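You operate a simulated robot arm through the tools that you are given. There is no shell and no other tool.

Carry out the task below with a simulated robot arm. There is one attempt and no reset: what you move stays moved.

## Task
Load coil 25 in the bench coil holder; feed 4 pegs, strong tension.
Fine: cover shut again before you feed; one press of the feed button gives one peg; leave the tension knob set.

Only the result counts: the job must be done as asked and must still hold three seconds after the hand-in. Knocking over, shifting, dropping, spilling or breaking anything else fails it. A push-on lid holds only when it is set on centred and level and pressed home; a screw cap is set on level and turned clockwise until tight.

## Robot
A 7-joint arm with a two-finger parallel gripper, fixed in place. Base frame: the origin is at the foot of the arm, x ahead of it, y to its left, z up; the work surface is at about z = 0.84. Lengths are in m, angles in degrees, forces in N, time in s.
With the tool pointing down near the work surface it reaches from about 0.24 to 0.68 m from the base axis. Its first joint turns from -66.0 to 66.0 degrees. Payload 2.4 kg.
The TCP is the grasp point between the finger pads, 0.03 m short of the fingertips. In the tool frame z runs along the fingers and y along their closing line. The gripper opens to 0.094 m. The fingers are 0.028 m wide and 0.01 m thick; the gripper's body (0.05 by 0.096 m) begins 0.055 m behind the TCP.
Orientation is told as [roll, pitch, yaw] about the base's x, y, z axes, in that order, counted from this pose: with the fingers straight down and closing along the base's y, the tool's x points along the base's -x, its y along +y and its z along -z.

## Interface
- The arm moves only by the tool step_arm. Its argument "rows" is one flat list of numbers, 7 for each row, row after row: the closure, from 0 (fully open) to 1 (shut), then the shift along the tool's x, y, z in m, then the turn, a rotation vector about the tool's x, y, z in rad. In form: [fingers, tx, ty, tz, rx, ry, rz, fingers, tx, ty, tz, rx, ry, rz, ...]. A call has 1 to 20 rows; each row shifts and turns the commanded pose from where the row before left it, along the tool's axes as they then stand. A row lasts 0.2 s, in which the tool goes at most 0.05 m and 8.6 degrees; a call with a longer step from one row to the next is refused whole, and so is a gripper value outside its range. Where a pose cannot be reached the arm comes as near as it can. A force on the tool above 40 N (or 10 N above the force at the start of the call, whichever is more), or a blocked arm, ends the call early, and 0.2 s more pass. Each finger travels about 0.153 m/s and halts on what it meets, pressing with about 34 N; the grip force reading is that of the motor and also rises with nothing between the fingers. The clock runs only during rows and for 0.2 s after the last one: add rows that do not move to give the fingers time. It gives the time, the measured TCP pose, the force on the tool (base axes), the opening and the grip force at its end, in the units of the frame above (readings bear some noise), with the torque about the TCP (base axes, N m) and any sound that the robot's microphone picked up.
- Cameras (640 x 400 px; columns grow to the right, rows downward): "scene" is fixed at [0.0419, 0.4743, 1.4519]; the picture's right is [-0.71, -0.70, 0.00], its down [-0.34, 0.35, -0.87] and it looks along [0.61, -0.62, -0.49] (base axes); focal length 347 px, centre (320, 200). "wrist" rides on the gripper at [0.076, 0.014, -0.103] in the tool frame; the picture's right is [-0.18, 0.98, 0.00], its down [-0.75, -0.14, -0.64] and it looks along [-0.63, -0.12, 0.77] (tool axes); focal length 243 px, centre (320, 200). There is no depth. A picture from a camera that has moved, and an enlarged one, comes with that camera's place and axes in the base frame and with its lens.
- grab_frame(camera): a new picture of that camera. It takes no simulated time.
- inspect(camera, box): a new picture of the part [left, top, right, bottom] of that camera's present view, enlarged. It takes no simulated time.
- sign_off(): hands the job in; it is judged then, once.

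Places have to be worked out from the pictures, the camera data and where the tool is seen. Open the gripper and draw the arm clear of the work before you hand the job in, unless the task says otherwise.

The tools are called after "Request:" by a JSON object that holds its "op" and its "data". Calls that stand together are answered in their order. step_arm: Moves the arm, as the interface text tells. Its arguments: {"type":"object","properties":{"rows":{"type":"array"}},"required":["rows"]} The other tools are called the same way: grab_frame (camera) takes a picture; inspect (camera, box) takes an enlarged picture of a part of a camera's view; sign_off () hands the job in.

At the start:

```text
clock: 0.0
position: [0.342, 0.0697, 1.2438]
tcp_rot: [0.1, 0.0, 0.0]
contact_force: [0.0, -0.2, 0.4]
wrist_torque: [0.0, 0.03, -0.04]
finger_gap: 0.0939
grasp_force: 0.0
```

scene: 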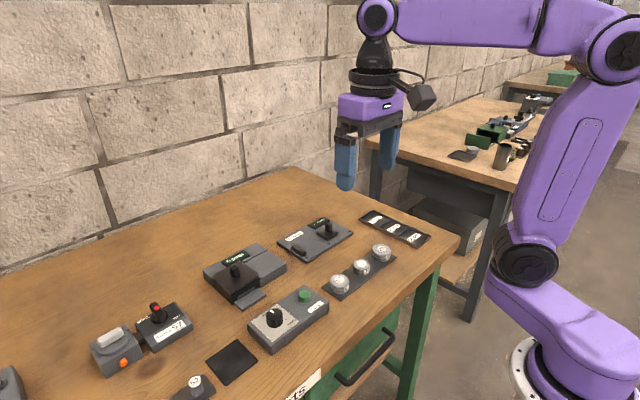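
wrist: 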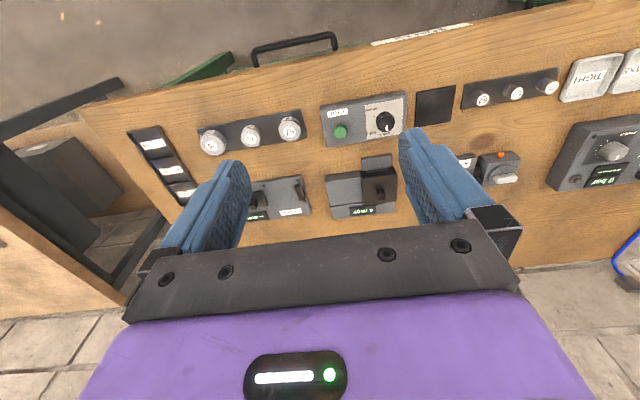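

I start by looking closely at the items on the bench from both cameras.

Request:
{"op": "inspect", "data": {"camera": "scene", "box": [180, 200, 440, 360]}}

Request:
{"op": "inspect", "data": {"camera": "scene", "box": [0, 260, 260, 400]}}

Request:
{"op": "inspect", "data": {"camera": "wrist", "box": [120, 70, 420, 230]}}

Request:
{"op": "inspect", "data": {"camera": "wrist", "box": [400, 30, 640, 210]}}

```text
2.46 times, centred on (310, 280) of scene
camera zoom: at [0.0419, 0.4743, 1.4519], right [-0.71, -0.7, 0.0], down [-0.34, 0.35, -0.87], along [0.61, -0.62, -0.49], focal length 855 px, centre (345, 3)
```

zoom: 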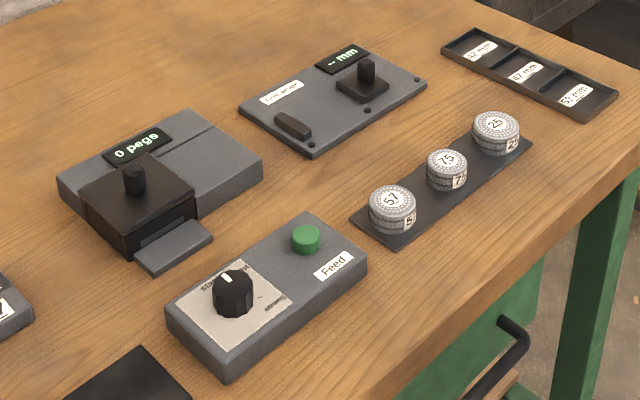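

```text
2.46 times, centred on (130, 330) of scene
camera zoom: at [0.0419, 0.4743, 1.4519], right [-0.71, -0.7, 0.0], down [-0.34, 0.35, -0.87], along [0.61, -0.62, -0.49], focal length 855 px, centre (788, -120)
```

zoom: 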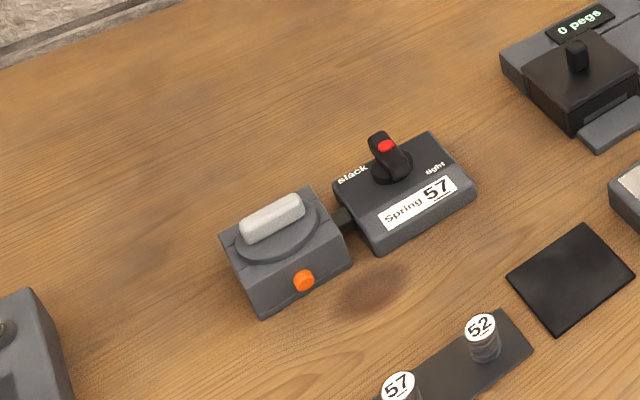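

```text
2.13 times, centred on (270, 150) of wrist
camera zoom: at [0.2663, 0.0845, 1.3464], right [0.18, 0.98, 0.0], down [0.75, -0.14, 0.64], along [0.63, -0.12, -0.77], focal length 518 px, centre (427, 307)
```

zoom: 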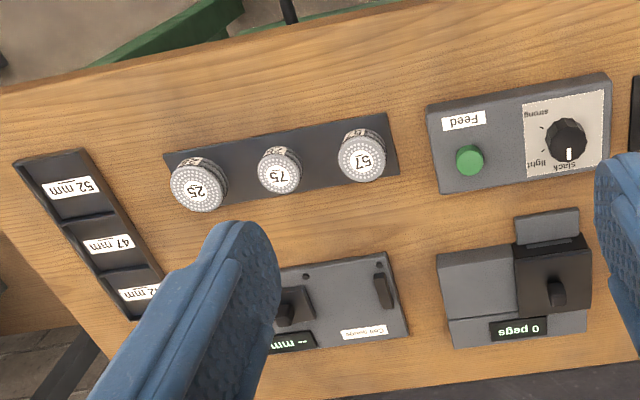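

```text
2.22 times, centred on (520, 120) of wrist
camera zoom: at [0.2663, 0.0845, 1.3464], right [0.18, 0.98, 0.0], down [0.75, -0.14, 0.64], along [0.63, -0.12, -0.77], focal length 539 px, centre (-124, 378)
```

zoom: 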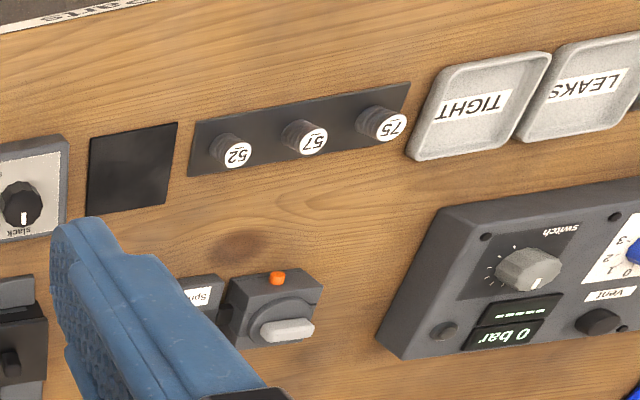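

The rack with coils 57/75/25 lies along y at x≈0.46 (coil 25 at about y≈-0.185), the holder with its "0 pegs" display is near (0.62, 0.16), and the feed button and tension knob are near (0.47, 0.09) and (0.465, 0.17). I move to get a closer view of the holder and tension panel.

Request:
{"op": "step_arm", "data": {"rows": [0, -0.0216, 0.0246, 0.0248, 0, 0, 0, 0, -0.0216, 0.0246, 0.0248, 0, 0, 0, 0, -0.0216, 0.0246, 0.0248, 0, 0, 0, 0, -0.0216, 0.0246, 0.0248, 0, 0, 0, 0, -0.0216, 0.0246, 0.0248, 0, 0, 0]}}

Request:
{"op": "grab_frame", "data": {"camera": "wrist"}}

Request:
{"op": "inspect", "data": {"camera": "wrist", "box": [200, 60, 420, 200]}}

```text
clock: 1.2
position: [0.4515, 0.1946, 1.1189]
tcp_rot: [0.1, 0.0, 0.1]
contact_force: [-0.5, 0.0, 0.0]
wrist_torque: [0.0, 0.02, 0.03]
finger_gap: 0.094
grasp_force: 0.0
```

```text
taken
camera wrist: at [0.3753, 0.2093, 1.2219], right [0.18, 0.98, 0.0], down [0.75, -0.14, 0.64], along [0.63, -0.12, -0.77], focal length 243 px, centre (320, 200)
```

wrist: 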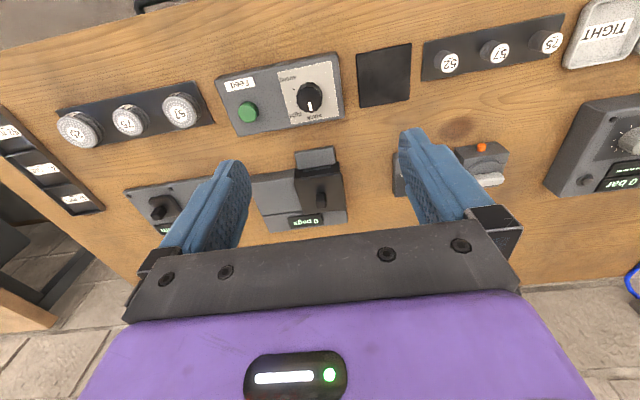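

```text
2.86 times, centred on (310, 130) of wrist
camera zoom: at [0.3753, 0.2093, 1.2219], right [0.18, 0.98, 0.0], down [0.75, -0.14, 0.64], along [0.63, -0.12, -0.77], focal length 693 px, centre (349, 400)
```

zoom: 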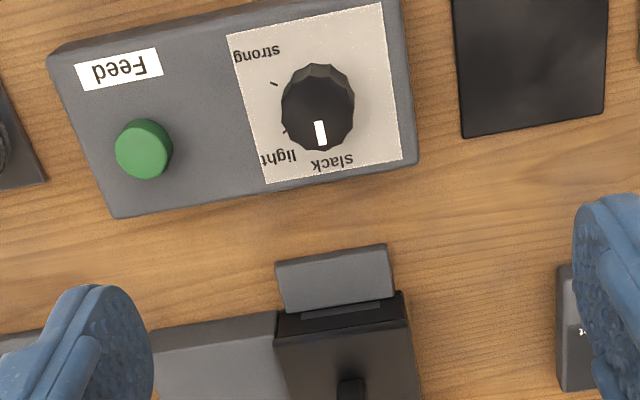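

The knob points to "slack" (towards +x), with "light" and "strong" on its -y side. I enlarge the holder, both from here and from the scene camera.

Request:
{"op": "inspect", "data": {"camera": "wrist", "box": [240, 135, 370, 235]}}

Request:
{"op": "inspect", "data": {"camera": "scene", "box": [190, 230, 300, 310]}}

Request:
{"op": "inspect", "data": {"camera": "wrist", "box": [265, 65, 345, 135]}}

Request:
{"op": "inspect", "data": {"camera": "wrist", "box": [40, 70, 220, 160]}}

```text
4.00 times, centred on (305, 185) of wrist
camera zoom: at [0.3753, 0.2093, 1.2219], right [0.18, 0.98, 0.0], down [0.75, -0.14, 0.64], along [0.63, -0.12, -0.77], focal length 970 px, centre (380, 260)
```

zoom: 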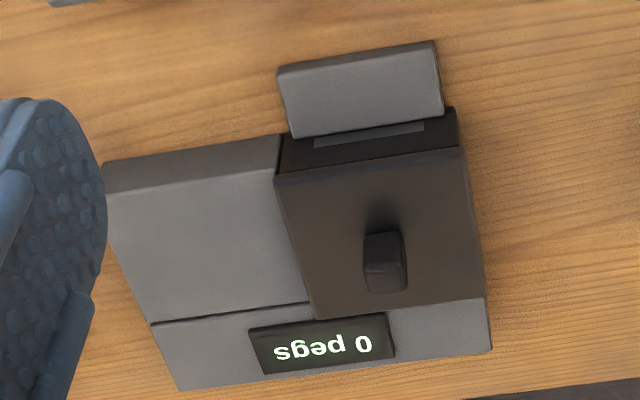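

```text
5.00 times, centred on (245, 270) of scene
camera zoom: at [0.0419, 0.4743, 1.4519], right [-0.71, -0.7, 0.0], down [-0.34, 0.35, -0.87], along [0.61, -0.62, -0.49], focal length 1737 px, centre (695, -150)
```

zoom: 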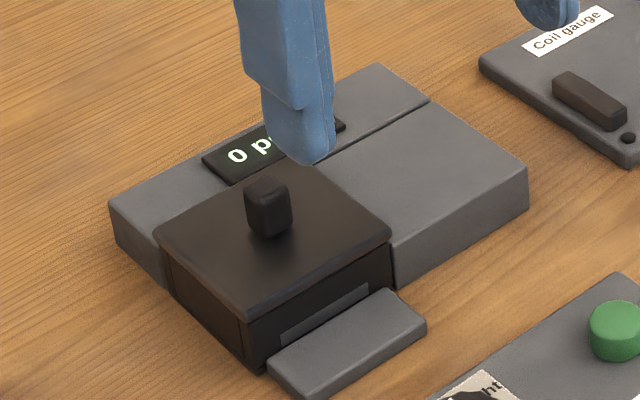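

```text
5.71 times, centred on (305, 100) of wrist
camera zoom: at [0.3753, 0.2093, 1.2219], right [0.18, 0.98, 0.0], down [0.75, -0.14, 0.64], along [0.63, -0.12, -0.77], focal length 1386 px, centre (406, 771)
```

zoom: 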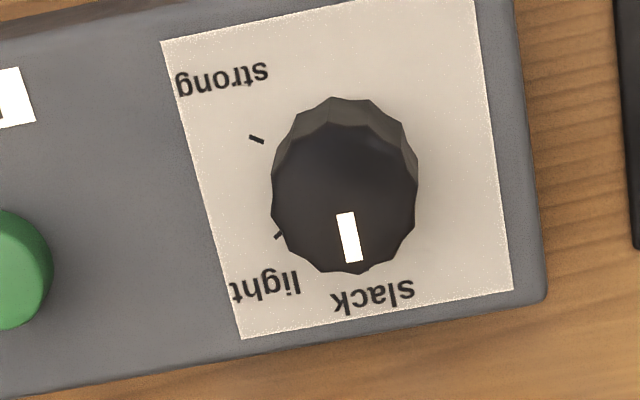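

```text
3.56 times, centred on (130, 115) of wrist
camera zoom: at [0.3753, 0.2093, 1.2219], right [0.18, 0.98, 0.0], down [0.75, -0.14, 0.64], along [0.63, -0.12, -0.77], focal length 863 px, centre (996, 502)
```

zoom: 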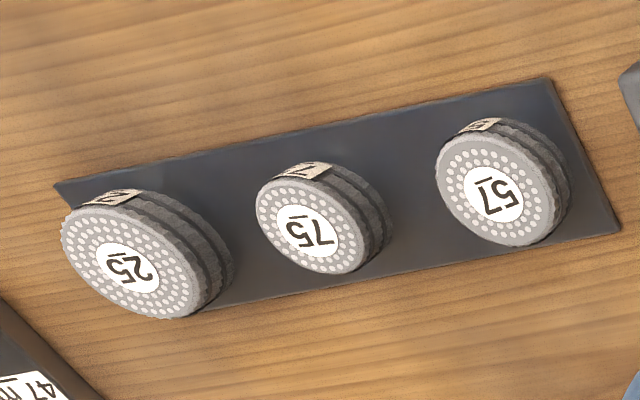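

The cover is a black cap with a grip post on top; whether it slides, hinges or lifts is not clear yet. I go closer to see its joints.

Request:
{"op": "step_arm", "data": {"rows": [0, -0.0271, -0.0062, 0.0297, 0, 0, 0, 0, -0.0271, -0.0062, 0.0297, 0, 0, 0, 0, -0.0271, -0.0062, 0.0297, 0, 0, 0, 0, -0.0271, -0.0062, 0.0297, 0, 0, 0]}}

Request:
{"op": "grab_frame", "data": {"camera": "wrist"}}

Request:
{"op": "inspect", "data": {"camera": "wrist", "box": [220, 60, 420, 200]}}

```text
clock: 2.2
position: [0.5599, 0.1695, 1.0013]
tcp_rot: [0.1, -0.1, 0.0]
contact_force: [-0.6, 0.6, 0.2]
wrist_torque: [0.0, -0.03, -0.01]
finger_gap: 0.0941
grasp_force: 0.1
```

```text
taken
camera wrist: at [0.4852, 0.184, 1.1041], right [0.18, 0.98, 0.0], down [0.75, -0.14, 0.64], along [0.63, -0.12, -0.77], focal length 243 px, centre (320, 200)
```

wrist: 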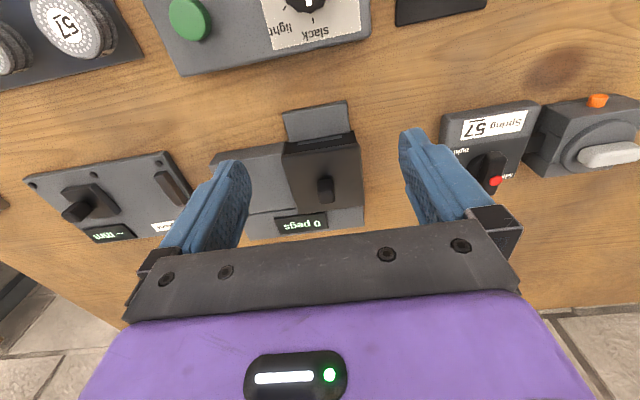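

```text
2.86 times, centred on (320, 130) of wrist
camera zoom: at [0.4852, 0.184, 1.1041], right [0.18, 0.98, 0.0], down [0.75, -0.14, 0.64], along [0.63, -0.12, -0.77], focal length 693 px, centre (320, 400)
```

zoom: 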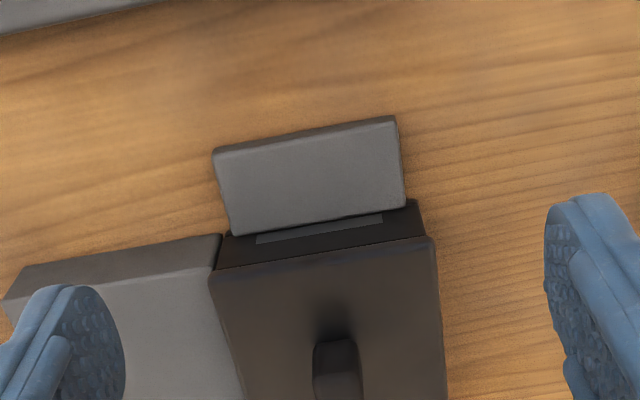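

The lid top is at z≈0.89, about 8x8 cm, centred near (0.637, 0.162), and the grey block beside it tops out at z≈0.866. I swing the wrist round to the +y side for a lower side view of the cover.

Request:
{"op": "step_arm", "data": {"rows": [0, -0.007, 0.037, 0, 0, 0, 0.1428, 0, 0.0, 0.037, 0, 0, 0, 0.1428, 0, 0.01, 0.035, 0, 0, 0, 0.1428, 0, 0, 0, 0, 0, 0, 0.1428, 0, 0, 0, 0, 0, 0, 0.1428, 0, 0, 0, 0, 0, 0, 0.1428, 0, 0, 0, 0, 0, 0, 0.1428, 0, 0, 0, 0, 0, 0, 0.1428, 0, 0, 0, 0, 0, 0, 0.1428, 0, 0, 0, 0, 0, 0, 0.1428, 0, 0, 0, 0, 0, 0, 0.1428, 0, 0, 0, 0, 0, -0.131, 0, 0, 0, 0, 0, 0, -0.131, 0, 0, 0, 0, 0, 0, -0.131, 0, 0, 0, 0, 0, 0, -0.131, 0]}}

Request:
{"op": "grab_frame", "data": {"camera": "wrist"}}

```text
clock: 5.4
position: [0.5698, 0.2776, 1.0009]
tcp_rot: [0.1, -30.1, -89.9]
contact_force: [-0.1, 0.0, -0.3]
wrist_torque: [0.01, -0.02, 0.0]
finger_gap: 0.0939
grasp_force: 0.1
```

```text
taken
camera wrist: at [0.585, 0.3962, 1.0516], right [0.98, -0.16, 0.09], down [-0.14, -0.33, 0.93], along [-0.12, -0.93, -0.35], focal length 243 px, centre (320, 200)
```

wrist: 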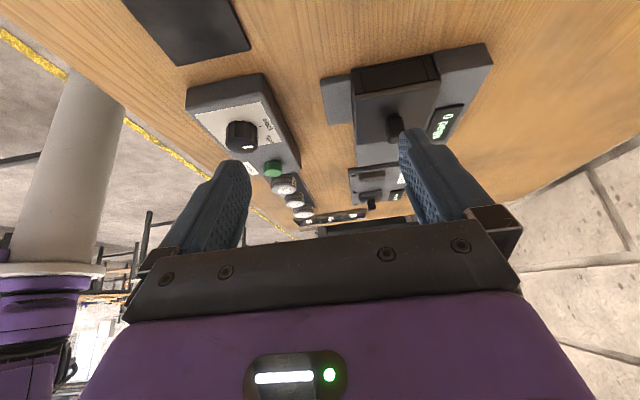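

Request:
{"op": "inspect", "data": {"camera": "wrist", "box": [310, 35, 500, 175]}}

Request:
{"op": "inspect", "data": {"camera": "wrist", "box": [180, 60, 320, 190]}}

Request:
{"op": "grab_frame", "data": {"camera": "scene"}}

```text
2.86 times, centred on (405, 105) of wrist
camera zoom: at [0.585, 0.3962, 1.0516], right [0.98, -0.16, 0.09], down [-0.14, -0.33, 0.93], along [-0.12, -0.93, -0.35], focal length 693 px, centre (77, 471)
```

zoom: 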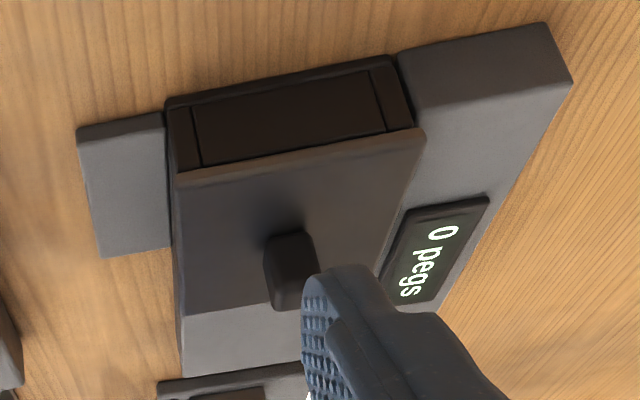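

```text
3.08 times, centred on (250, 125) of wrist
camera zoom: at [0.585, 0.3962, 1.0516], right [0.98, -0.16, 0.09], down [-0.14, -0.33, 0.93], along [-0.12, -0.93, -0.35], focal length 746 px, centre (535, 431)
```

zoom: 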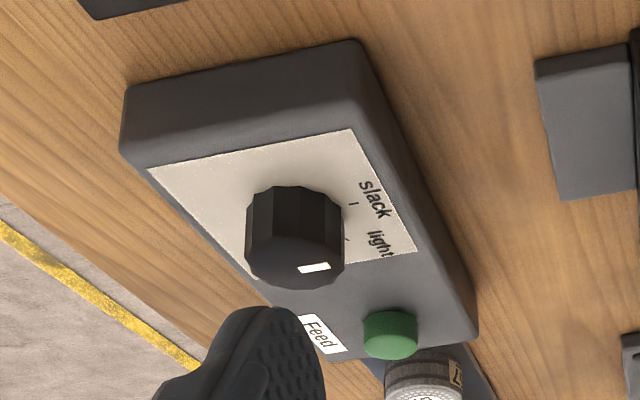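

```text
taken
```

scene: 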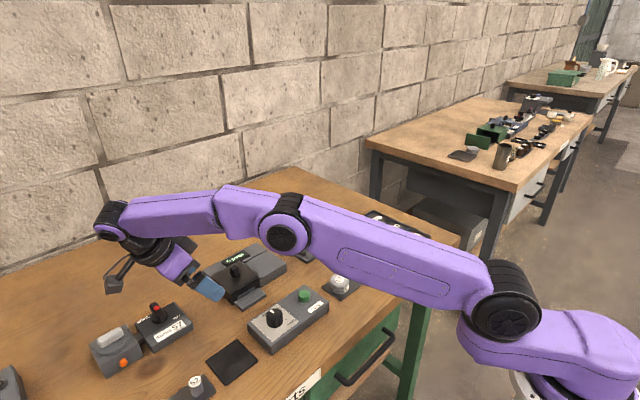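

The side view shows a flat cover plate over a black pocket; the grey block at -y looks like its parking place, so it likely slides along -y. I turn the wrist back and go above the cover's grip post.

Request:
{"op": "step_arm", "data": {"rows": [0, 0, 0, 0, 0, 0.131, 0, 0, 0, 0, 0, 0, 0.131, 0, 0, 0, 0, 0, 0, 0.131, 0, 0, 0, 0, 0, 0, 0.131, 0, 0, 0, 0, 0, 0, 0, -0.1428, 0, 0, 0, 0, 0, 0, -0.1428, 0, 0, 0, 0, 0, 0, -0.1428, 0, 0, 0, 0, 0, 0, -0.1428, 0, 0, 0, 0, 0, 0, -0.1428, 0, 0, 0, 0, 0, 0, -0.1428, 0, 0, 0, 0, 0, 0, -0.1428, 0, 0, 0, 0, 0, 0, -0.1428, 0, 0, 0, 0, 0, 0, -0.1428, 0, 0, 0, 0, 0, 0, -0.1428, 0, 0, 0, 0, 0, 0, -0.1428, 0, -0.0167, -0.0289, 0, 0, 0, 0, 0, -0.0167, -0.0289, 0, 0, 0, 0, 0, -0.0167, -0.0289, 0, 0, 0, 0, 0, -0.0167, -0.0289, 0, 0, 0, 0]}}

Request:
{"op": "grab_frame", "data": {"camera": "wrist"}}

Request:
{"op": "inspect", "data": {"camera": "scene", "box": [180, 200, 320, 310]}}

```text
clock: 9.4
position: [0.6374, 0.1616, 1.003]
tcp_rot: [0.0, 0.1, 0.1]
contact_force: [0.7, 0.2, 0.4]
wrist_torque: [0.0, -0.01, -0.01]
finger_gap: 0.0939
grasp_force: 0.0
```

```text
taken
camera wrist: at [0.5617, 0.1764, 1.1049], right [0.18, 0.98, 0.0], down [0.75, -0.14, 0.64], along [0.63, -0.12, -0.77], focal length 243 px, centre (320, 200)
```

wrist: 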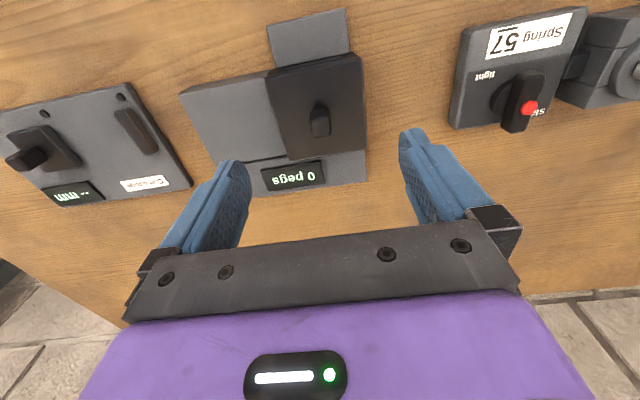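

```text
3.64 times, centred on (250, 255) of scene
camera zoom: at [0.0418, 0.4743, 1.4519], right [-0.71, -0.7, 0.0], down [-0.34, 0.35, -0.87], along [0.61, -0.62, -0.49], focal length 1263 px, centre (574, 0)
```

zoom: 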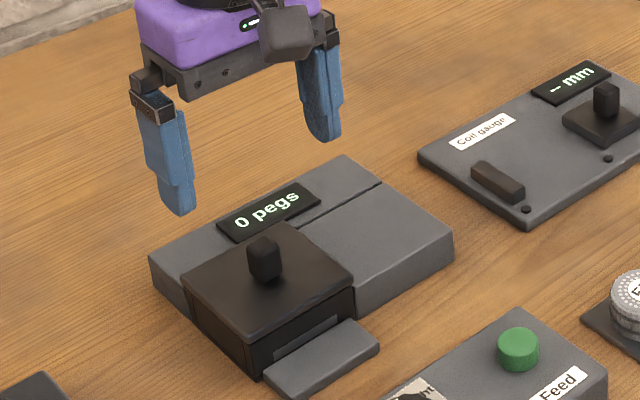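

The post sits between the open fingers at about (0.64, 0.162). I lower the fingers so their tips end a few mm above the cover plate.

Request:
{"op": "step_arm", "data": {"rows": [0, -0.003, 0, 0.025, 0, 0, 0, 0, 0, 0, 0.025, 0, 0, 0, 0, 0, 0, 0.018, 0, 0, 0, 0, 0, 0, 0.007, 0, 0, 0]}}

Request:
{"op": "inspect", "data": {"camera": "scene", "box": [180, 200, 320, 310]}}

Request:
{"op": "grab_frame", "data": {"camera": "wrist"}}

```text
clock: 10.4
position: [0.6404, 0.162, 0.9259]
tcp_rot: [0.0, 0.0, 0.1]
contact_force: [-0.7, 0.7, 0.3]
wrist_torque: [-0.01, 0.01, -0.02]
finger_gap: 0.0939
grasp_force: 0.0
```

```text
3.64 times, centred on (250, 255) of scene
camera zoom: at [0.0419, 0.4743, 1.4519], right [-0.71, -0.7, 0.0], down [-0.34, 0.35, -0.87], along [0.61, -0.62, -0.49], focal length 1263 px, centre (574, 0)
```

zoom: 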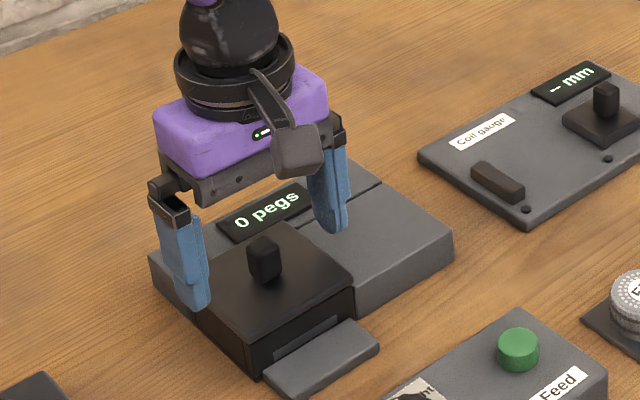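

```text
taken
camera wrist: at [0.565, 0.1769, 1.028], right [0.18, 0.98, 0.0], down [0.75, -0.14, 0.64], along [0.63, -0.12, -0.77], focal length 243 px, centre (320, 200)
```

wrist: 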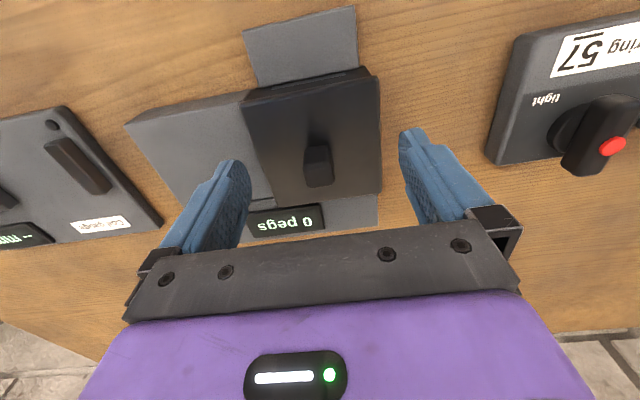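

The post is centred between the fingers. I close on it.

Request:
{"op": "step_arm", "data": {"rows": [0.6, 0, 0, 0, 0, 0, 0, 1, 0, 0, 0, 0, 0, 0, 1, 0, 0, 0, 0, 0, 0, 1, 0, 0, 0, 0, 0, 0]}}

Request:
{"op": "inspect", "data": {"camera": "scene", "box": [180, 200, 320, 310]}}

```text
clock: 11.4
position: [0.64, 0.1613, 0.9246]
tcp_rot: [-0.2, 0.1, -0.1]
contact_force: [-1.7, -5.5, -0.4]
wrist_torque: [-0.17, 0.22, -0.01]
finger_gap: 0.0176
grasp_force: 44.9
```

```text
3.64 times, centred on (250, 255) of scene
camera zoom: at [0.0419, 0.4741, 1.4519], right [-0.71, -0.7, 0.0], down [-0.34, 0.35, -0.87], along [0.61, -0.62, -0.49], focal length 1263 px, centre (574, 0)
```

zoom: 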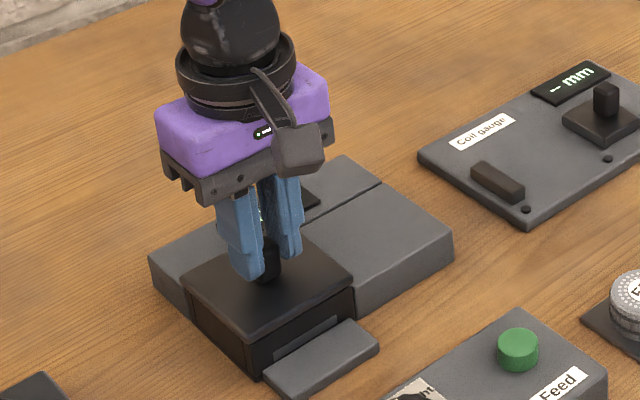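

The post is held (gap 17.6 mm). I try a small slide towards -y to test the sliding direction.

Request:
{"op": "step_arm", "data": {"rows": [1, 0, -0.005, 0, 0, 0, 0, 1, 0, -0.005, 0, 0, 0, 0, 1, 0, -0.005, 0, 0, 0, 0]}}

Request:
{"op": "inspect", "data": {"camera": "scene", "box": [180, 200, 320, 310]}}

```text
clock: 12.2
position: [0.6399, 0.1477, 0.9252]
tcp_rot: [0.0, 0.0, 0.1]
contact_force: [1.0, 1.3, -5.0]
wrist_torque: [0.11, -0.24, 0.18]
finger_gap: 0.0175
grasp_force: 44.6
```

```text
3.64 times, centred on (250, 255) of scene
camera zoom: at [0.042, 0.4743, 1.4518], right [-0.71, -0.7, 0.0], down [-0.34, 0.35, -0.87], along [0.61, -0.62, -0.49], focal length 1263 px, centre (574, 0)
```

zoom: 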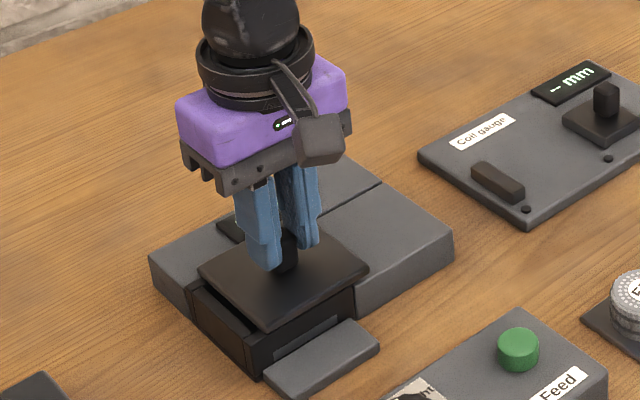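

The cover slides freely with low force. I continue to slide it open towards -y, watching for its stop.

Request:
{"op": "step_arm", "data": {"rows": [1, 0, -0.01, 0, 0, 0, 0, 1, 0, -0.01, 0, 0, 0, 0, 1, 0, -0.01, 0, 0, 0, 0, 1, 0, -0.01, 0, 0, 0, 0, 1, 0, -0.01, 0, 0, 0, 0]}}

Request:
{"op": "inspect", "data": {"camera": "scene", "box": [180, 200, 320, 310]}}

Request:
{"op": "grab_frame", "data": {"camera": "wrist"}}

```text
clock: 13.4
position: [0.641, 0.0962, 0.9253]
tcp_rot: [0.0, -0.2, 0.0]
contact_force: [23.1, -0.1, -14.4]
wrist_torque: [-0.03, 0.54, -0.03]
finger_gap: 0.0177
grasp_force: 44.9
```

```text
3.64 times, centred on (250, 255) of scene
camera zoom: at [0.0428, 0.4743, 1.4518], right [-0.71, -0.7, 0.0], down [-0.34, 0.35, -0.87], along [0.61, -0.62, -0.49], focal length 1263 px, centre (574, 0)
```

zoom: 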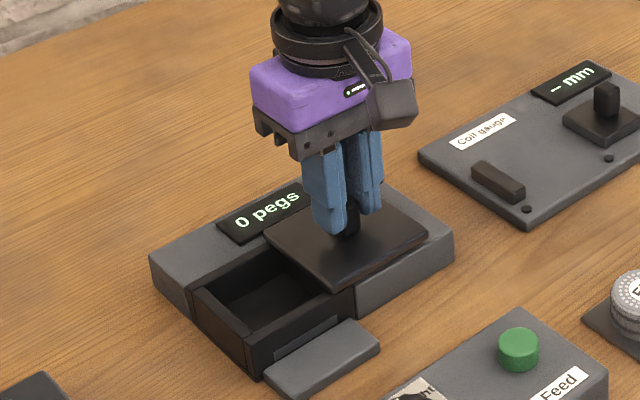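

```text
taken
camera wrist: at [0.5644, 0.111, 1.0278], right [0.18, 0.98, 0.0], down [0.75, -0.14, 0.65], along [0.63, -0.12, -0.76], focal length 243 px, centre (320, 200)
```

wrist: 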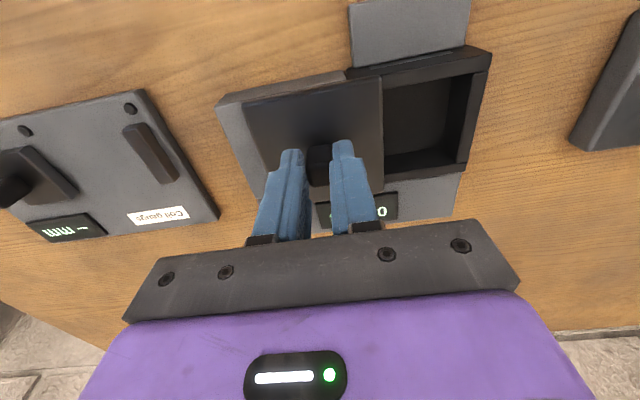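

The pocket is opening with a side force of 23 N building in x, so the rail runs slightly towards +x. I ease the pose accordingly and continue sliding.

Request:
{"op": "step_arm", "data": {"rows": [1, -0.002, 0, 0.0008, 0, 0, 0, 1, 0, 0, 0, 0, 0, 0]}}

```text
clock: 14.0
position: [0.6414, 0.0971, 0.9261]
tcp_rot: [0.0, 0.1, 0.1]
contact_force: [0.7, -0.5, -1.5]
wrist_torque: [-0.05, -0.62, -0.09]
finger_gap: 0.0178
grasp_force: 44.7
```

Forces have dropped to nearly zero. I slide on to the stop.

Request:
{"op": "step_arm", "data": {"rows": [1, 0, -0.005, 0, 0, 0, 0, 1, 0, -0.005, 0, 0, 0, 0, 1, 0, -0.005, 0, 0, 0, 0]}}

Request:
{"op": "inspect", "data": {"camera": "scene", "box": [180, 200, 320, 310]}}

Request:
{"op": "grab_frame", "data": {"camera": "wrist"}}

```text
clock: 14.8
position: [0.6409, 0.0811, 0.9253]
tcp_rot: [0.0, 0.2, 0.1]
contact_force: [-15.1, 0.8, 14.8]
wrist_torque: [0.03, -0.26, -0.01]
finger_gap: 0.0177
grasp_force: 44.7
```

```text
3.64 times, centred on (250, 255) of scene
camera zoom: at [0.0411, 0.4742, 1.4519], right [-0.71, -0.7, 0.0], down [-0.34, 0.35, -0.87], along [0.61, -0.62, -0.49], focal length 1263 px, centre (574, 0)
```

zoom: 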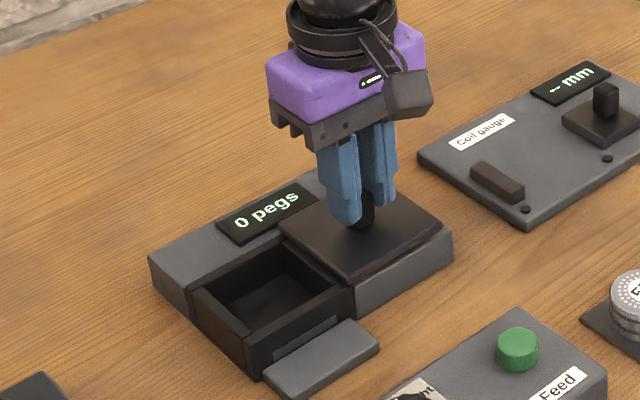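

```text
taken
camera wrist: at [0.5652, 0.0978, 1.0284], right [0.18, 0.98, 0.0], down [0.76, -0.14, 0.64], along [0.63, -0.12, -0.77], focal length 243 px, centre (320, 200)
```

wrist: 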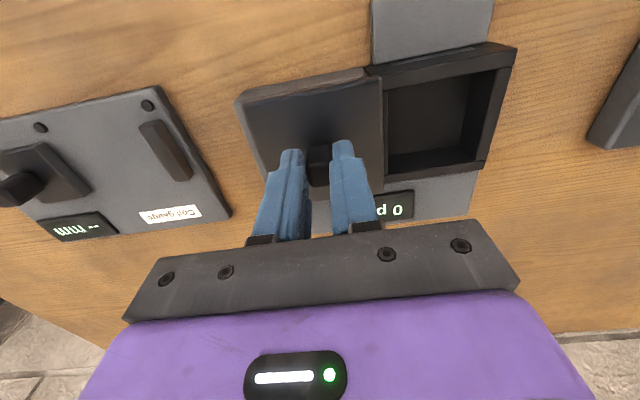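

The pocket is fully open (cover moved about 80 mm). I release the post and lift clear, then look at the pocket.

Request:
{"op": "step_arm", "data": {"rows": [0.5, 0, 0, 0, 0, 0, 0, 0.0, 0, 0, 0, 0, 0, 0, 0.0, 0, 0, 0, 0, 0, 0, 0, 0, 0, -0.03, 0, 0, 0, 0, 0, 0, -0.045, 0, 0, 0, 0, 0.005, 0.04, -0.02, 0, 0, 0, 0, 0.005, 0.04, 0, 0, 0, 0]}}

Request:
{"op": "grab_frame", "data": {"camera": "wrist"}}

Request:
{"op": "inspect", "data": {"camera": "wrist", "box": [200, 60, 360, 160]}}

Request:
{"op": "grab_frame", "data": {"camera": "scene"}}

```text
clock: 16.4
position: [0.6358, 0.1642, 1.0208]
tcp_rot: [0.0, 0.0, 0.1]
contact_force: [0.1, -0.1, -0.4]
wrist_torque: [0.03, -0.01, 0.03]
finger_gap: 0.0941
grasp_force: 0.0
```

```text
taken
camera wrist: at [0.5596, 0.1786, 1.1233], right [0.18, 0.98, 0.0], down [0.75, -0.14, 0.64], along [0.63, -0.12, -0.77], focal length 243 px, centre (320, 200)
```

wrist: 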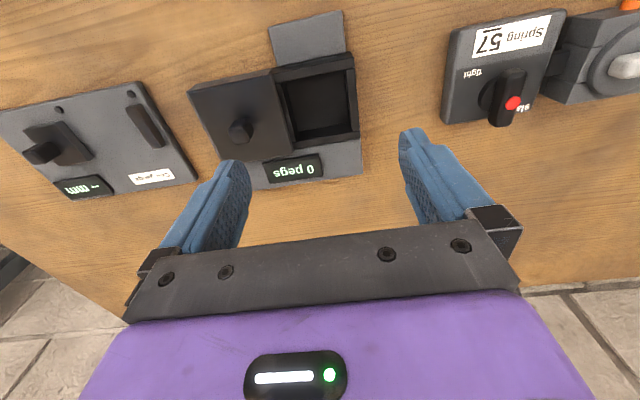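

```text
4.00 times, centred on (280, 110) of wrist
camera zoom: at [0.5596, 0.1786, 1.1233], right [0.18, 0.98, 0.0], down [0.75, -0.14, 0.64], along [0.63, -0.12, -0.77], focal length 970 px, centre (480, 560)
```

zoom: 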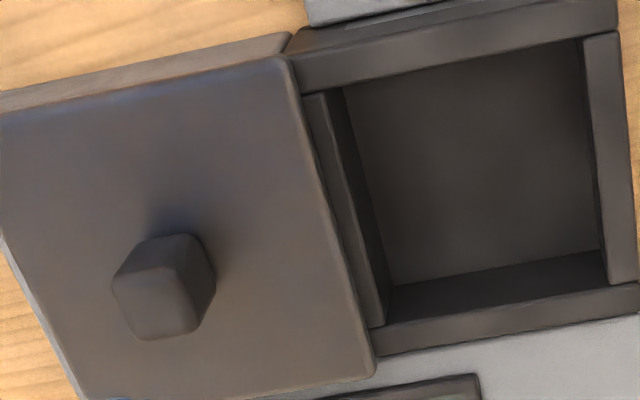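

```text
taken
```

scene: 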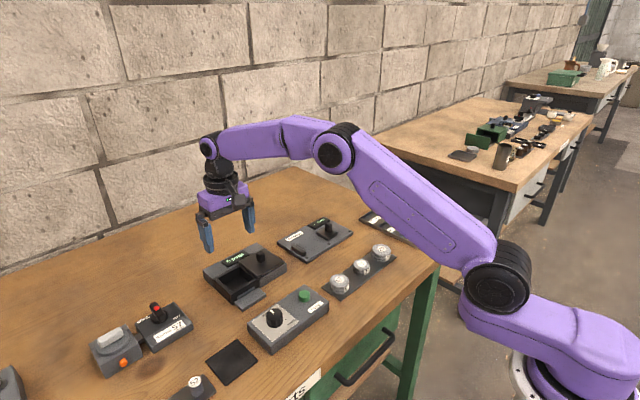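

The pocket is about 60x60 mm, centred near (0.642, 0.162), rim z≈0.882 and floor ≈0.857; with a ~52 mm coil I must hold only its top edge, closing along x away from the parked cover. I travel to coil 25.

Request:
{"op": "step_arm", "data": {"rows": [0, 0.0195, -0.0388, 0, 0, 0, 0, 0, 0.0195, -0.0388, 0, 0, 0, 0, 0, 0.0195, -0.0388, 0, 0, 0, 0, 0, 0.0195, -0.0388, 0, 0, 0, 0, 0, 0.0195, -0.0388, 0, 0, 0, 0, 0, 0.0195, -0.0388, 0, 0, 0, 0, 0, 0.0195, -0.0388, 0, 0, 0, 0, 0, 0.0195, -0.0388, 0, 0, 0, 0, 0, 0.0195, -0.0388, 0, 0, 0, 0]}}

Request:
{"op": "grab_frame", "data": {"camera": "wrist"}}

Request:
{"op": "inspect", "data": {"camera": "wrist", "box": [240, 60, 400, 160]}}

Request:
{"op": "inspect", "data": {"camera": "scene", "box": [320, 210, 420, 300]}}

```text
clock: 18.4
position: [0.4571, -0.1875, 1.0218]
tcp_rot: [0.0, 0.1, 0.1]
contact_force: [1.0, -0.3, 0.3]
wrist_torque: [0.01, -0.01, -0.01]
finger_gap: 0.0939
grasp_force: 0.0
```

```text
taken
camera wrist: at [0.382, -0.1729, 1.1244], right [0.18, 0.98, 0.0], down [0.75, -0.14, 0.64], along [0.63, -0.12, -0.77], focal length 243 px, centre (320, 200)
```

wrist: 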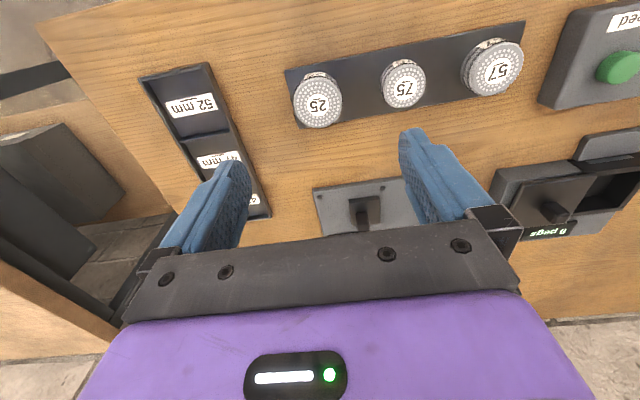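

```text
4.00 times, centred on (320, 110) of wrist
camera zoom: at [0.382, -0.1729, 1.1244], right [0.18, 0.98, 0.0], down [0.75, -0.14, 0.64], along [0.63, -0.12, -0.77], focal length 970 px, centre (320, 560)
```

zoom: 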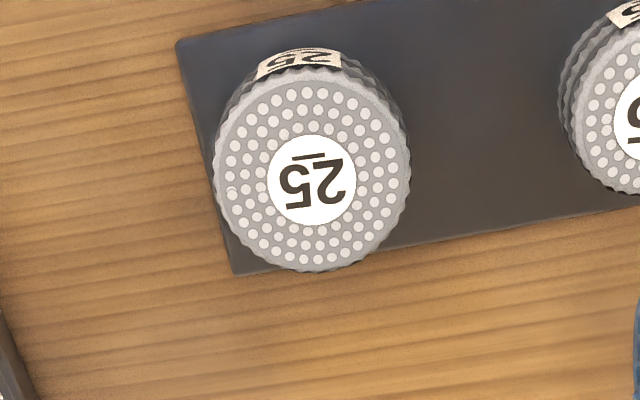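

```text
4.44 times, centred on (370, 255) of scene
camera zoom: at [0.0418, 0.4743, 1.4519], right [-0.71, -0.7, 0.0], down [-0.34, 0.35, -0.87], along [0.61, -0.62, -0.49], focal length 1544 px, centre (98, -44)
```

zoom: 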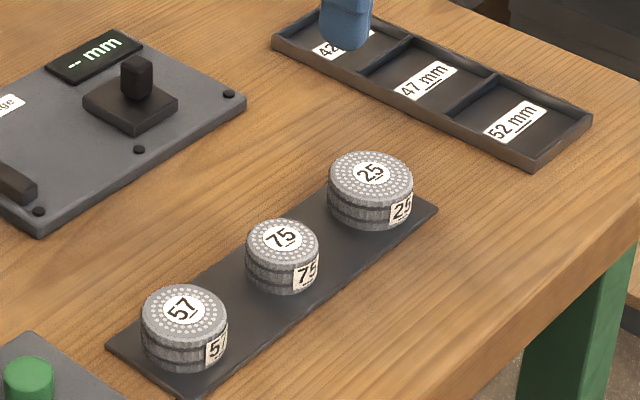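

Coil 25 is at about (0.465, -0.190), roughly 51 mm across and 22 mm high, top near z≈0.867. I turn the fingers to close along x and come lower to refine.

Request:
{"op": "step_arm", "data": {"rows": [0, -0.008, -0.003, 0, 0, 0, 0.1428, 0, 0, 0, 0, 0, 0, 0.1428, 0, 0, 0, 0, 0, 0, 0.1428, 0, 0, 0, 0, 0, 0, 0.1428, 0, 0, 0, 0, 0, 0, 0.1428, 0, 0, 0, 0, 0, 0, 0.1428, 0, 0, 0, 0, 0, 0, 0.1428, 0, 0, 0, 0, 0, 0, 0.1428, 0, 0, 0, 0, 0, 0, 0.1428, 0, 0, 0, 0, 0, 0, 0.1428, 0, 0, 0, 0, 0, 0, 0.1428, 0, 0, 0, 0.03, 0, 0, 0, 0, 0, 0, 0.03, 0, 0, 0, 0, 0, 0, 0, 0, 0, 0]}}

Request:
{"op": "grab_frame", "data": {"camera": "wrist"}}

Request:
{"op": "inspect", "data": {"camera": "wrist", "box": [220, 60, 420, 200]}}

Request:
{"op": "inspect", "data": {"camera": "scene", "box": [320, 180, 420, 300]}}

```text
clock: 21.4
position: [0.465, -0.1904, 0.9602]
tcp_rot: [0.0, 0.1, -90.0]
contact_force: [-0.2, 0.3, -0.1]
wrist_torque: [-0.03, 0.0, 0.02]
finger_gap: 0.0943
grasp_force: 0.2
```

```text
taken
camera wrist: at [0.4793, -0.1135, 1.0631], right [0.98, -0.18, 0.0], down [-0.14, -0.75, 0.64], along [-0.12, -0.63, -0.77], focal length 243 px, centre (320, 200)
```

wrist: 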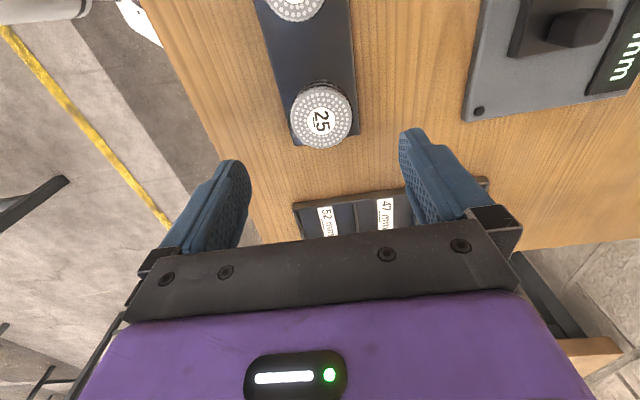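

```text
2.86 times, centred on (320, 130) of wrist
camera zoom: at [0.4793, -0.1135, 1.0631], right [0.98, -0.18, 0.0], down [-0.14, -0.75, 0.64], along [-0.12, -0.63, -0.77], focal length 693 px, centre (320, 400)
```

zoom: 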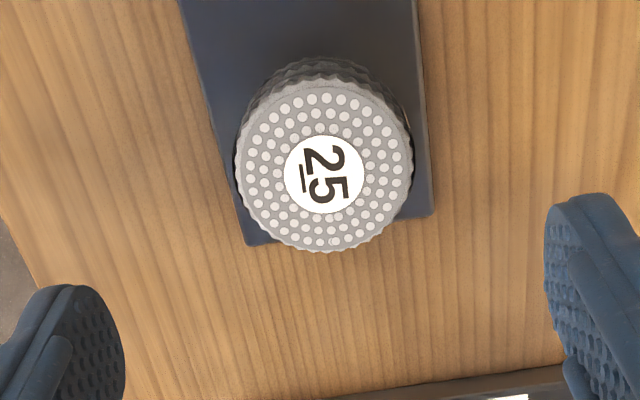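

```text
3.33 times, centred on (370, 240) of scene
camera zoom: at [0.0419, 0.4743, 1.4519], right [-0.71, -0.7, 0.0], down [-0.34, 0.35, -0.87], along [0.61, -0.62, -0.49], focal length 1158 px, centre (153, 67)
```

zoom: 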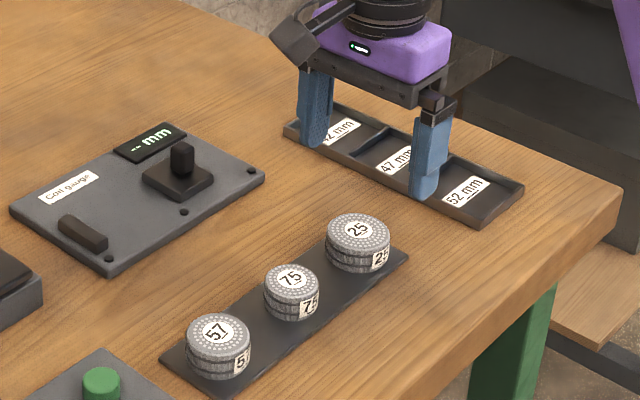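

Coil 25 centre refined to (0.466, -0.189), right between the fingers. I descend so the tips go about 8 mm below its top.

Request:
{"op": "step_arm", "data": {"rows": [0, 0, 0.001, 0.03, 0, 0, 0, 0, 0, 0, 0.03, 0, 0, 0, 0, 0, 0, 0.012, 0, 0, 0, 0, 0, 0, 0, 0, 0, 0]}}

Request:
{"op": "inspect", "data": {"camera": "scene", "box": [320, 180, 420, 300]}}

Request:
{"op": "grab_frame", "data": {"camera": "wrist"}}

```text
clock: 22.4
position: [0.4658, -0.1888, 0.89]
tcp_rot: [0.0, 0.0, -90.0]
contact_force: [-0.6, -1.2, 0.6]
wrist_torque: [-0.04, 0.03, 0.02]
finger_gap: 0.0942
grasp_force: 0.1
```

```text
3.33 times, centred on (370, 240) of scene
camera zoom: at [0.0419, 0.4743, 1.4519], right [-0.71, -0.7, 0.0], down [-0.34, 0.35, -0.87], along [0.61, -0.62, -0.49], focal length 1158 px, centre (153, 67)
```

zoom: 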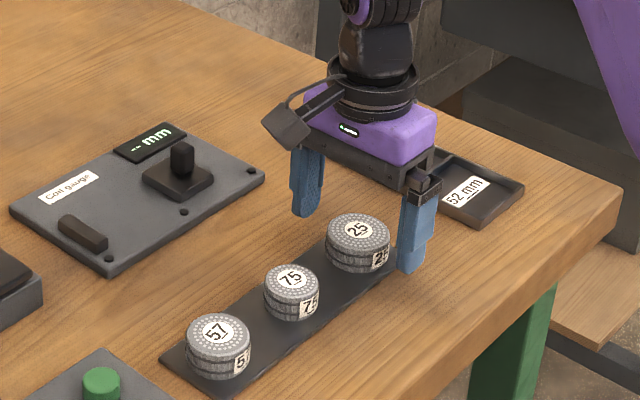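

```text
taken
camera wrist: at [0.4807, -0.1121, 0.9919], right [0.98, -0.18, 0.0], down [-0.14, -0.75, 0.64], along [-0.12, -0.63, -0.77], focal length 243 px, centre (320, 200)
```

wrist: 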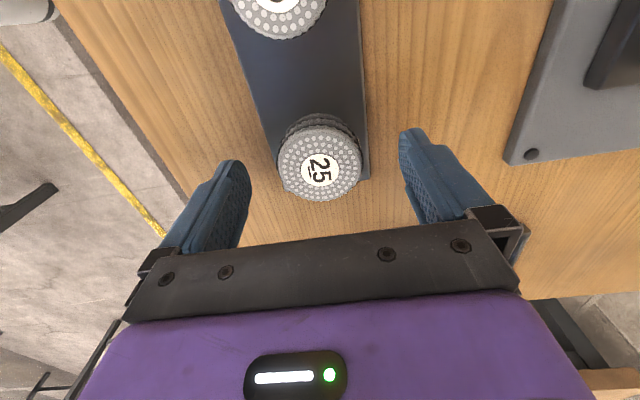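

The coil is centred. I adjust slightly (2 mm lower and +2 mm in y) and close on it.

Request:
{"op": "step_arm", "data": {"rows": [0, 0.002, 0, 0.002, 0, 0, 0, 0.4, 0, 0, 0, 0, 0, 0, 1, 0, 0, 0, 0, 0, 0, 1, 0, 0, 0, 0, 0, 0, 1, 0, 0, 0, 0, 0, 0]}}

Request:
{"op": "inspect", "data": {"camera": "scene", "box": [320, 200, 420, 300]}}

Request:
{"op": "grab_frame", "data": {"camera": "wrist"}}

```text
clock: 23.6
position: [0.4652, -0.1878, 0.8875]
tcp_rot: [0.0, 0.0, -89.9]
contact_force: [-0.3, -0.3, 0.6]
wrist_torque: [0.03, 0.04, 0.0]
finger_gap: 0.0512
grasp_force: 34.3
```

```text
4.00 times, centred on (370, 250) of scene
camera zoom: at [0.0419, 0.4743, 1.4519], right [-0.71, -0.7, 0.0], down [-0.34, 0.35, -0.87], along [0.61, -0.62, -0.49], focal length 1389 px, centre (120, 0)
```

zoom: 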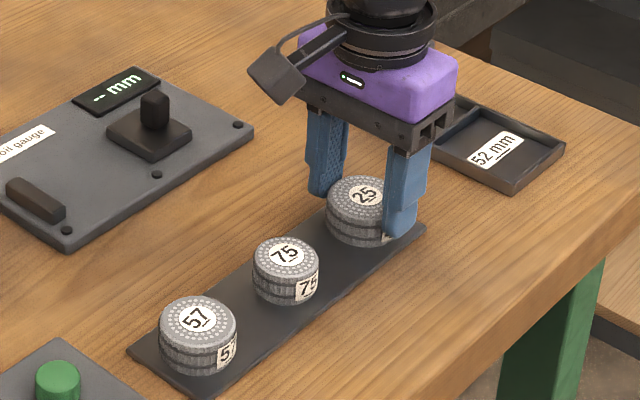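

```text
taken
camera wrist: at [0.481, -0.1101, 0.9897], right [0.98, -0.18, 0.0], down [-0.14, -0.75, 0.64], along [-0.12, -0.63, -0.77], focal length 243 px, centre (320, 200)
```

wrist: 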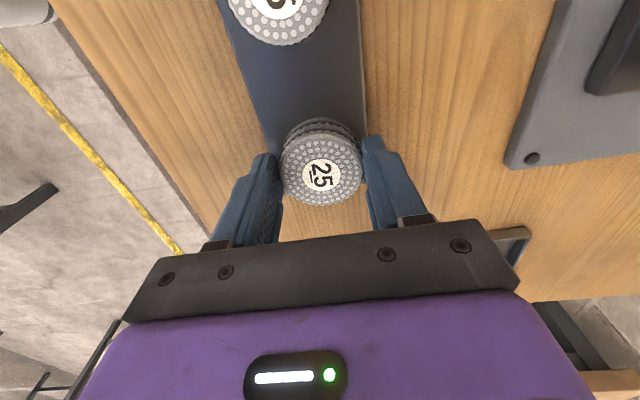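

Gripped at 51.2 mm. I lift gently and check the hold.

Request:
{"op": "step_arm", "data": {"rows": [1, 0, 0, -0.01, 0, 0, 0, 1, 0, 0, -0.02, 0, 0, 0, 1, 0, 0, -0.04, 0, 0, 0, 1, 0, 0, -0.04, 0, 0, 0, 1, 0, 0, -0.03, 0, 0, 0]}}

Request:
{"op": "inspect", "data": {"camera": "scene", "box": [320, 160, 420, 260]}}

Request:
{"op": "inspect", "data": {"camera": "wrist", "box": [220, 90, 420, 230]}}

```text
clock: 24.8
position: [0.4648, -0.1878, 1.0276]
tcp_rot: [-0.1, 0.0, -90.0]
contact_force: [-0.2, -0.3, -1.8]
wrist_torque: [0.01, 0.0, 0.0]
finger_gap: 0.0508
grasp_force: 34.0
```

```text
4.00 times, centred on (370, 210) of scene
camera zoom: at [0.0419, 0.4743, 1.4519], right [-0.71, -0.7, 0.0], down [-0.34, 0.35, -0.87], along [0.61, -0.62, -0.49], focal length 1389 px, centre (120, 160)
```

zoom: 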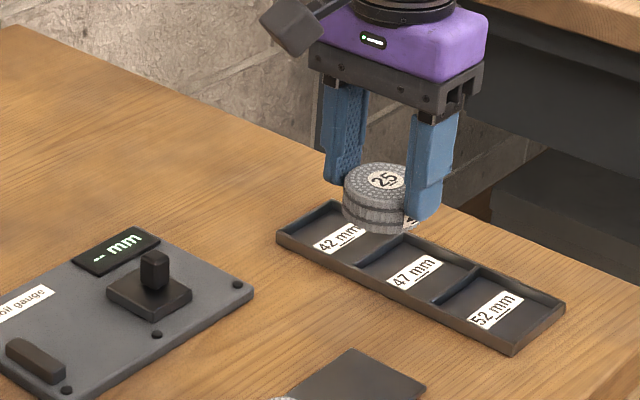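

```text
2.86 times, centred on (320, 160) of wrist
camera zoom: at [0.4804, -0.111, 1.129], right [0.98, -0.18, 0.0], down [-0.14, -0.75, 0.64], along [-0.12, -0.63, -0.77], focal length 693 px, centre (320, 314)
```

zoom: 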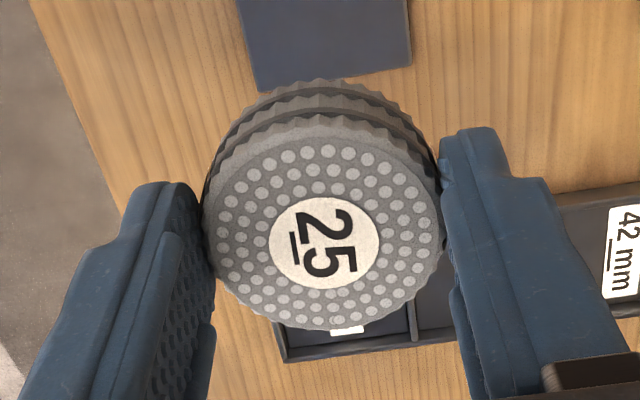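

Coil 25 is held level. I carry it over the open pocket.

Request:
{"op": "step_arm", "data": {"rows": [1, 0.0352, 0.01775, 0, 0, 0, 0, 1, 0.0352, 0.01775, 0, 0, 0, 0, 1, 0.0352, 0.01775, 0, 0, 0, 0, 1, 0.0352, 0.01775, 0, 0, 0, 0, 1, 0.0352, 0.01775, 0, 0, 0, 0, 1, 0.0352, 0.01775, 0, 0, 0, 0, 1, 0.0352, 0.01775, 0, 0, 0, 0, 1, 0.0352, 0.01775, 0, 0, 0, 0, 1, 0.0352, 0.01775, 0, 0, 0, 0, 1, 0.0352, 0.01775, 0, 0, 0, 0, 1, 0, 0, 0.03, 0, 0, 0, 1, 0, 0, 0.03, 0, 0, 0, 1, 0, 0, 0, 0, 0, 0]}}

Request:
{"op": "grab_frame", "data": {"camera": "wrist"}}

Request:
{"op": "inspect", "data": {"camera": "scene", "box": [180, 190, 320, 310]}}

```text
clock: 27.6
position: [0.6415, 0.1635, 0.9666]
tcp_rot: [0.0, 0.0, -89.9]
contact_force: [-0.2, -0.3, -1.8]
wrist_torque: [0.03, -0.01, 0.03]
finger_gap: 0.0512
grasp_force: 34.3
```

```text
taken
camera wrist: at [0.6573, 0.2406, 1.0691], right [0.98, -0.18, 0.0], down [-0.14, -0.75, 0.64], along [-0.12, -0.63, -0.77], focal length 243 px, centre (320, 200)
```

wrist: 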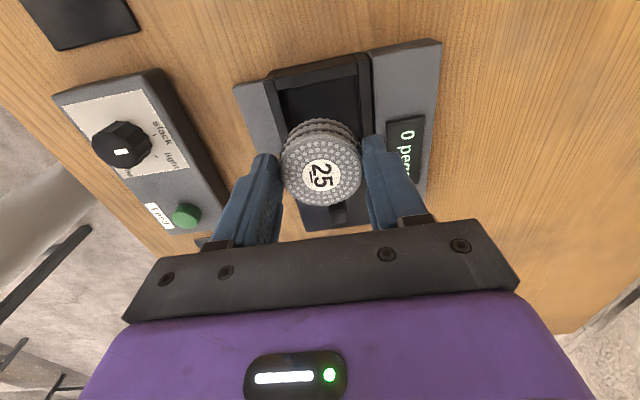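

```text
3.33 times, centred on (250, 250) of scene
camera zoom: at [0.0419, 0.4743, 1.4519], right [-0.71, -0.7, 0.0], down [-0.34, 0.35, -0.87], along [0.61, -0.62, -0.49], focal length 1158 px, centre (553, 33)
```

zoom: 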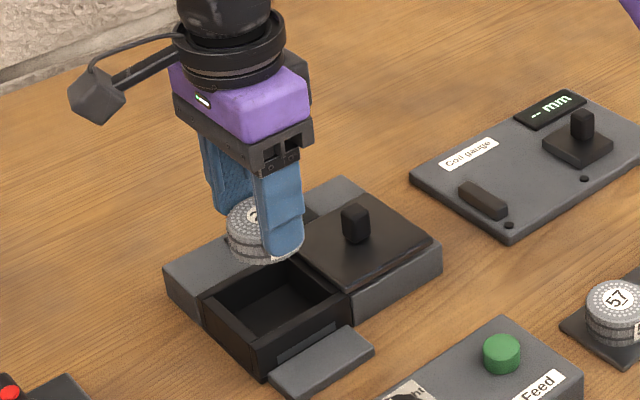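

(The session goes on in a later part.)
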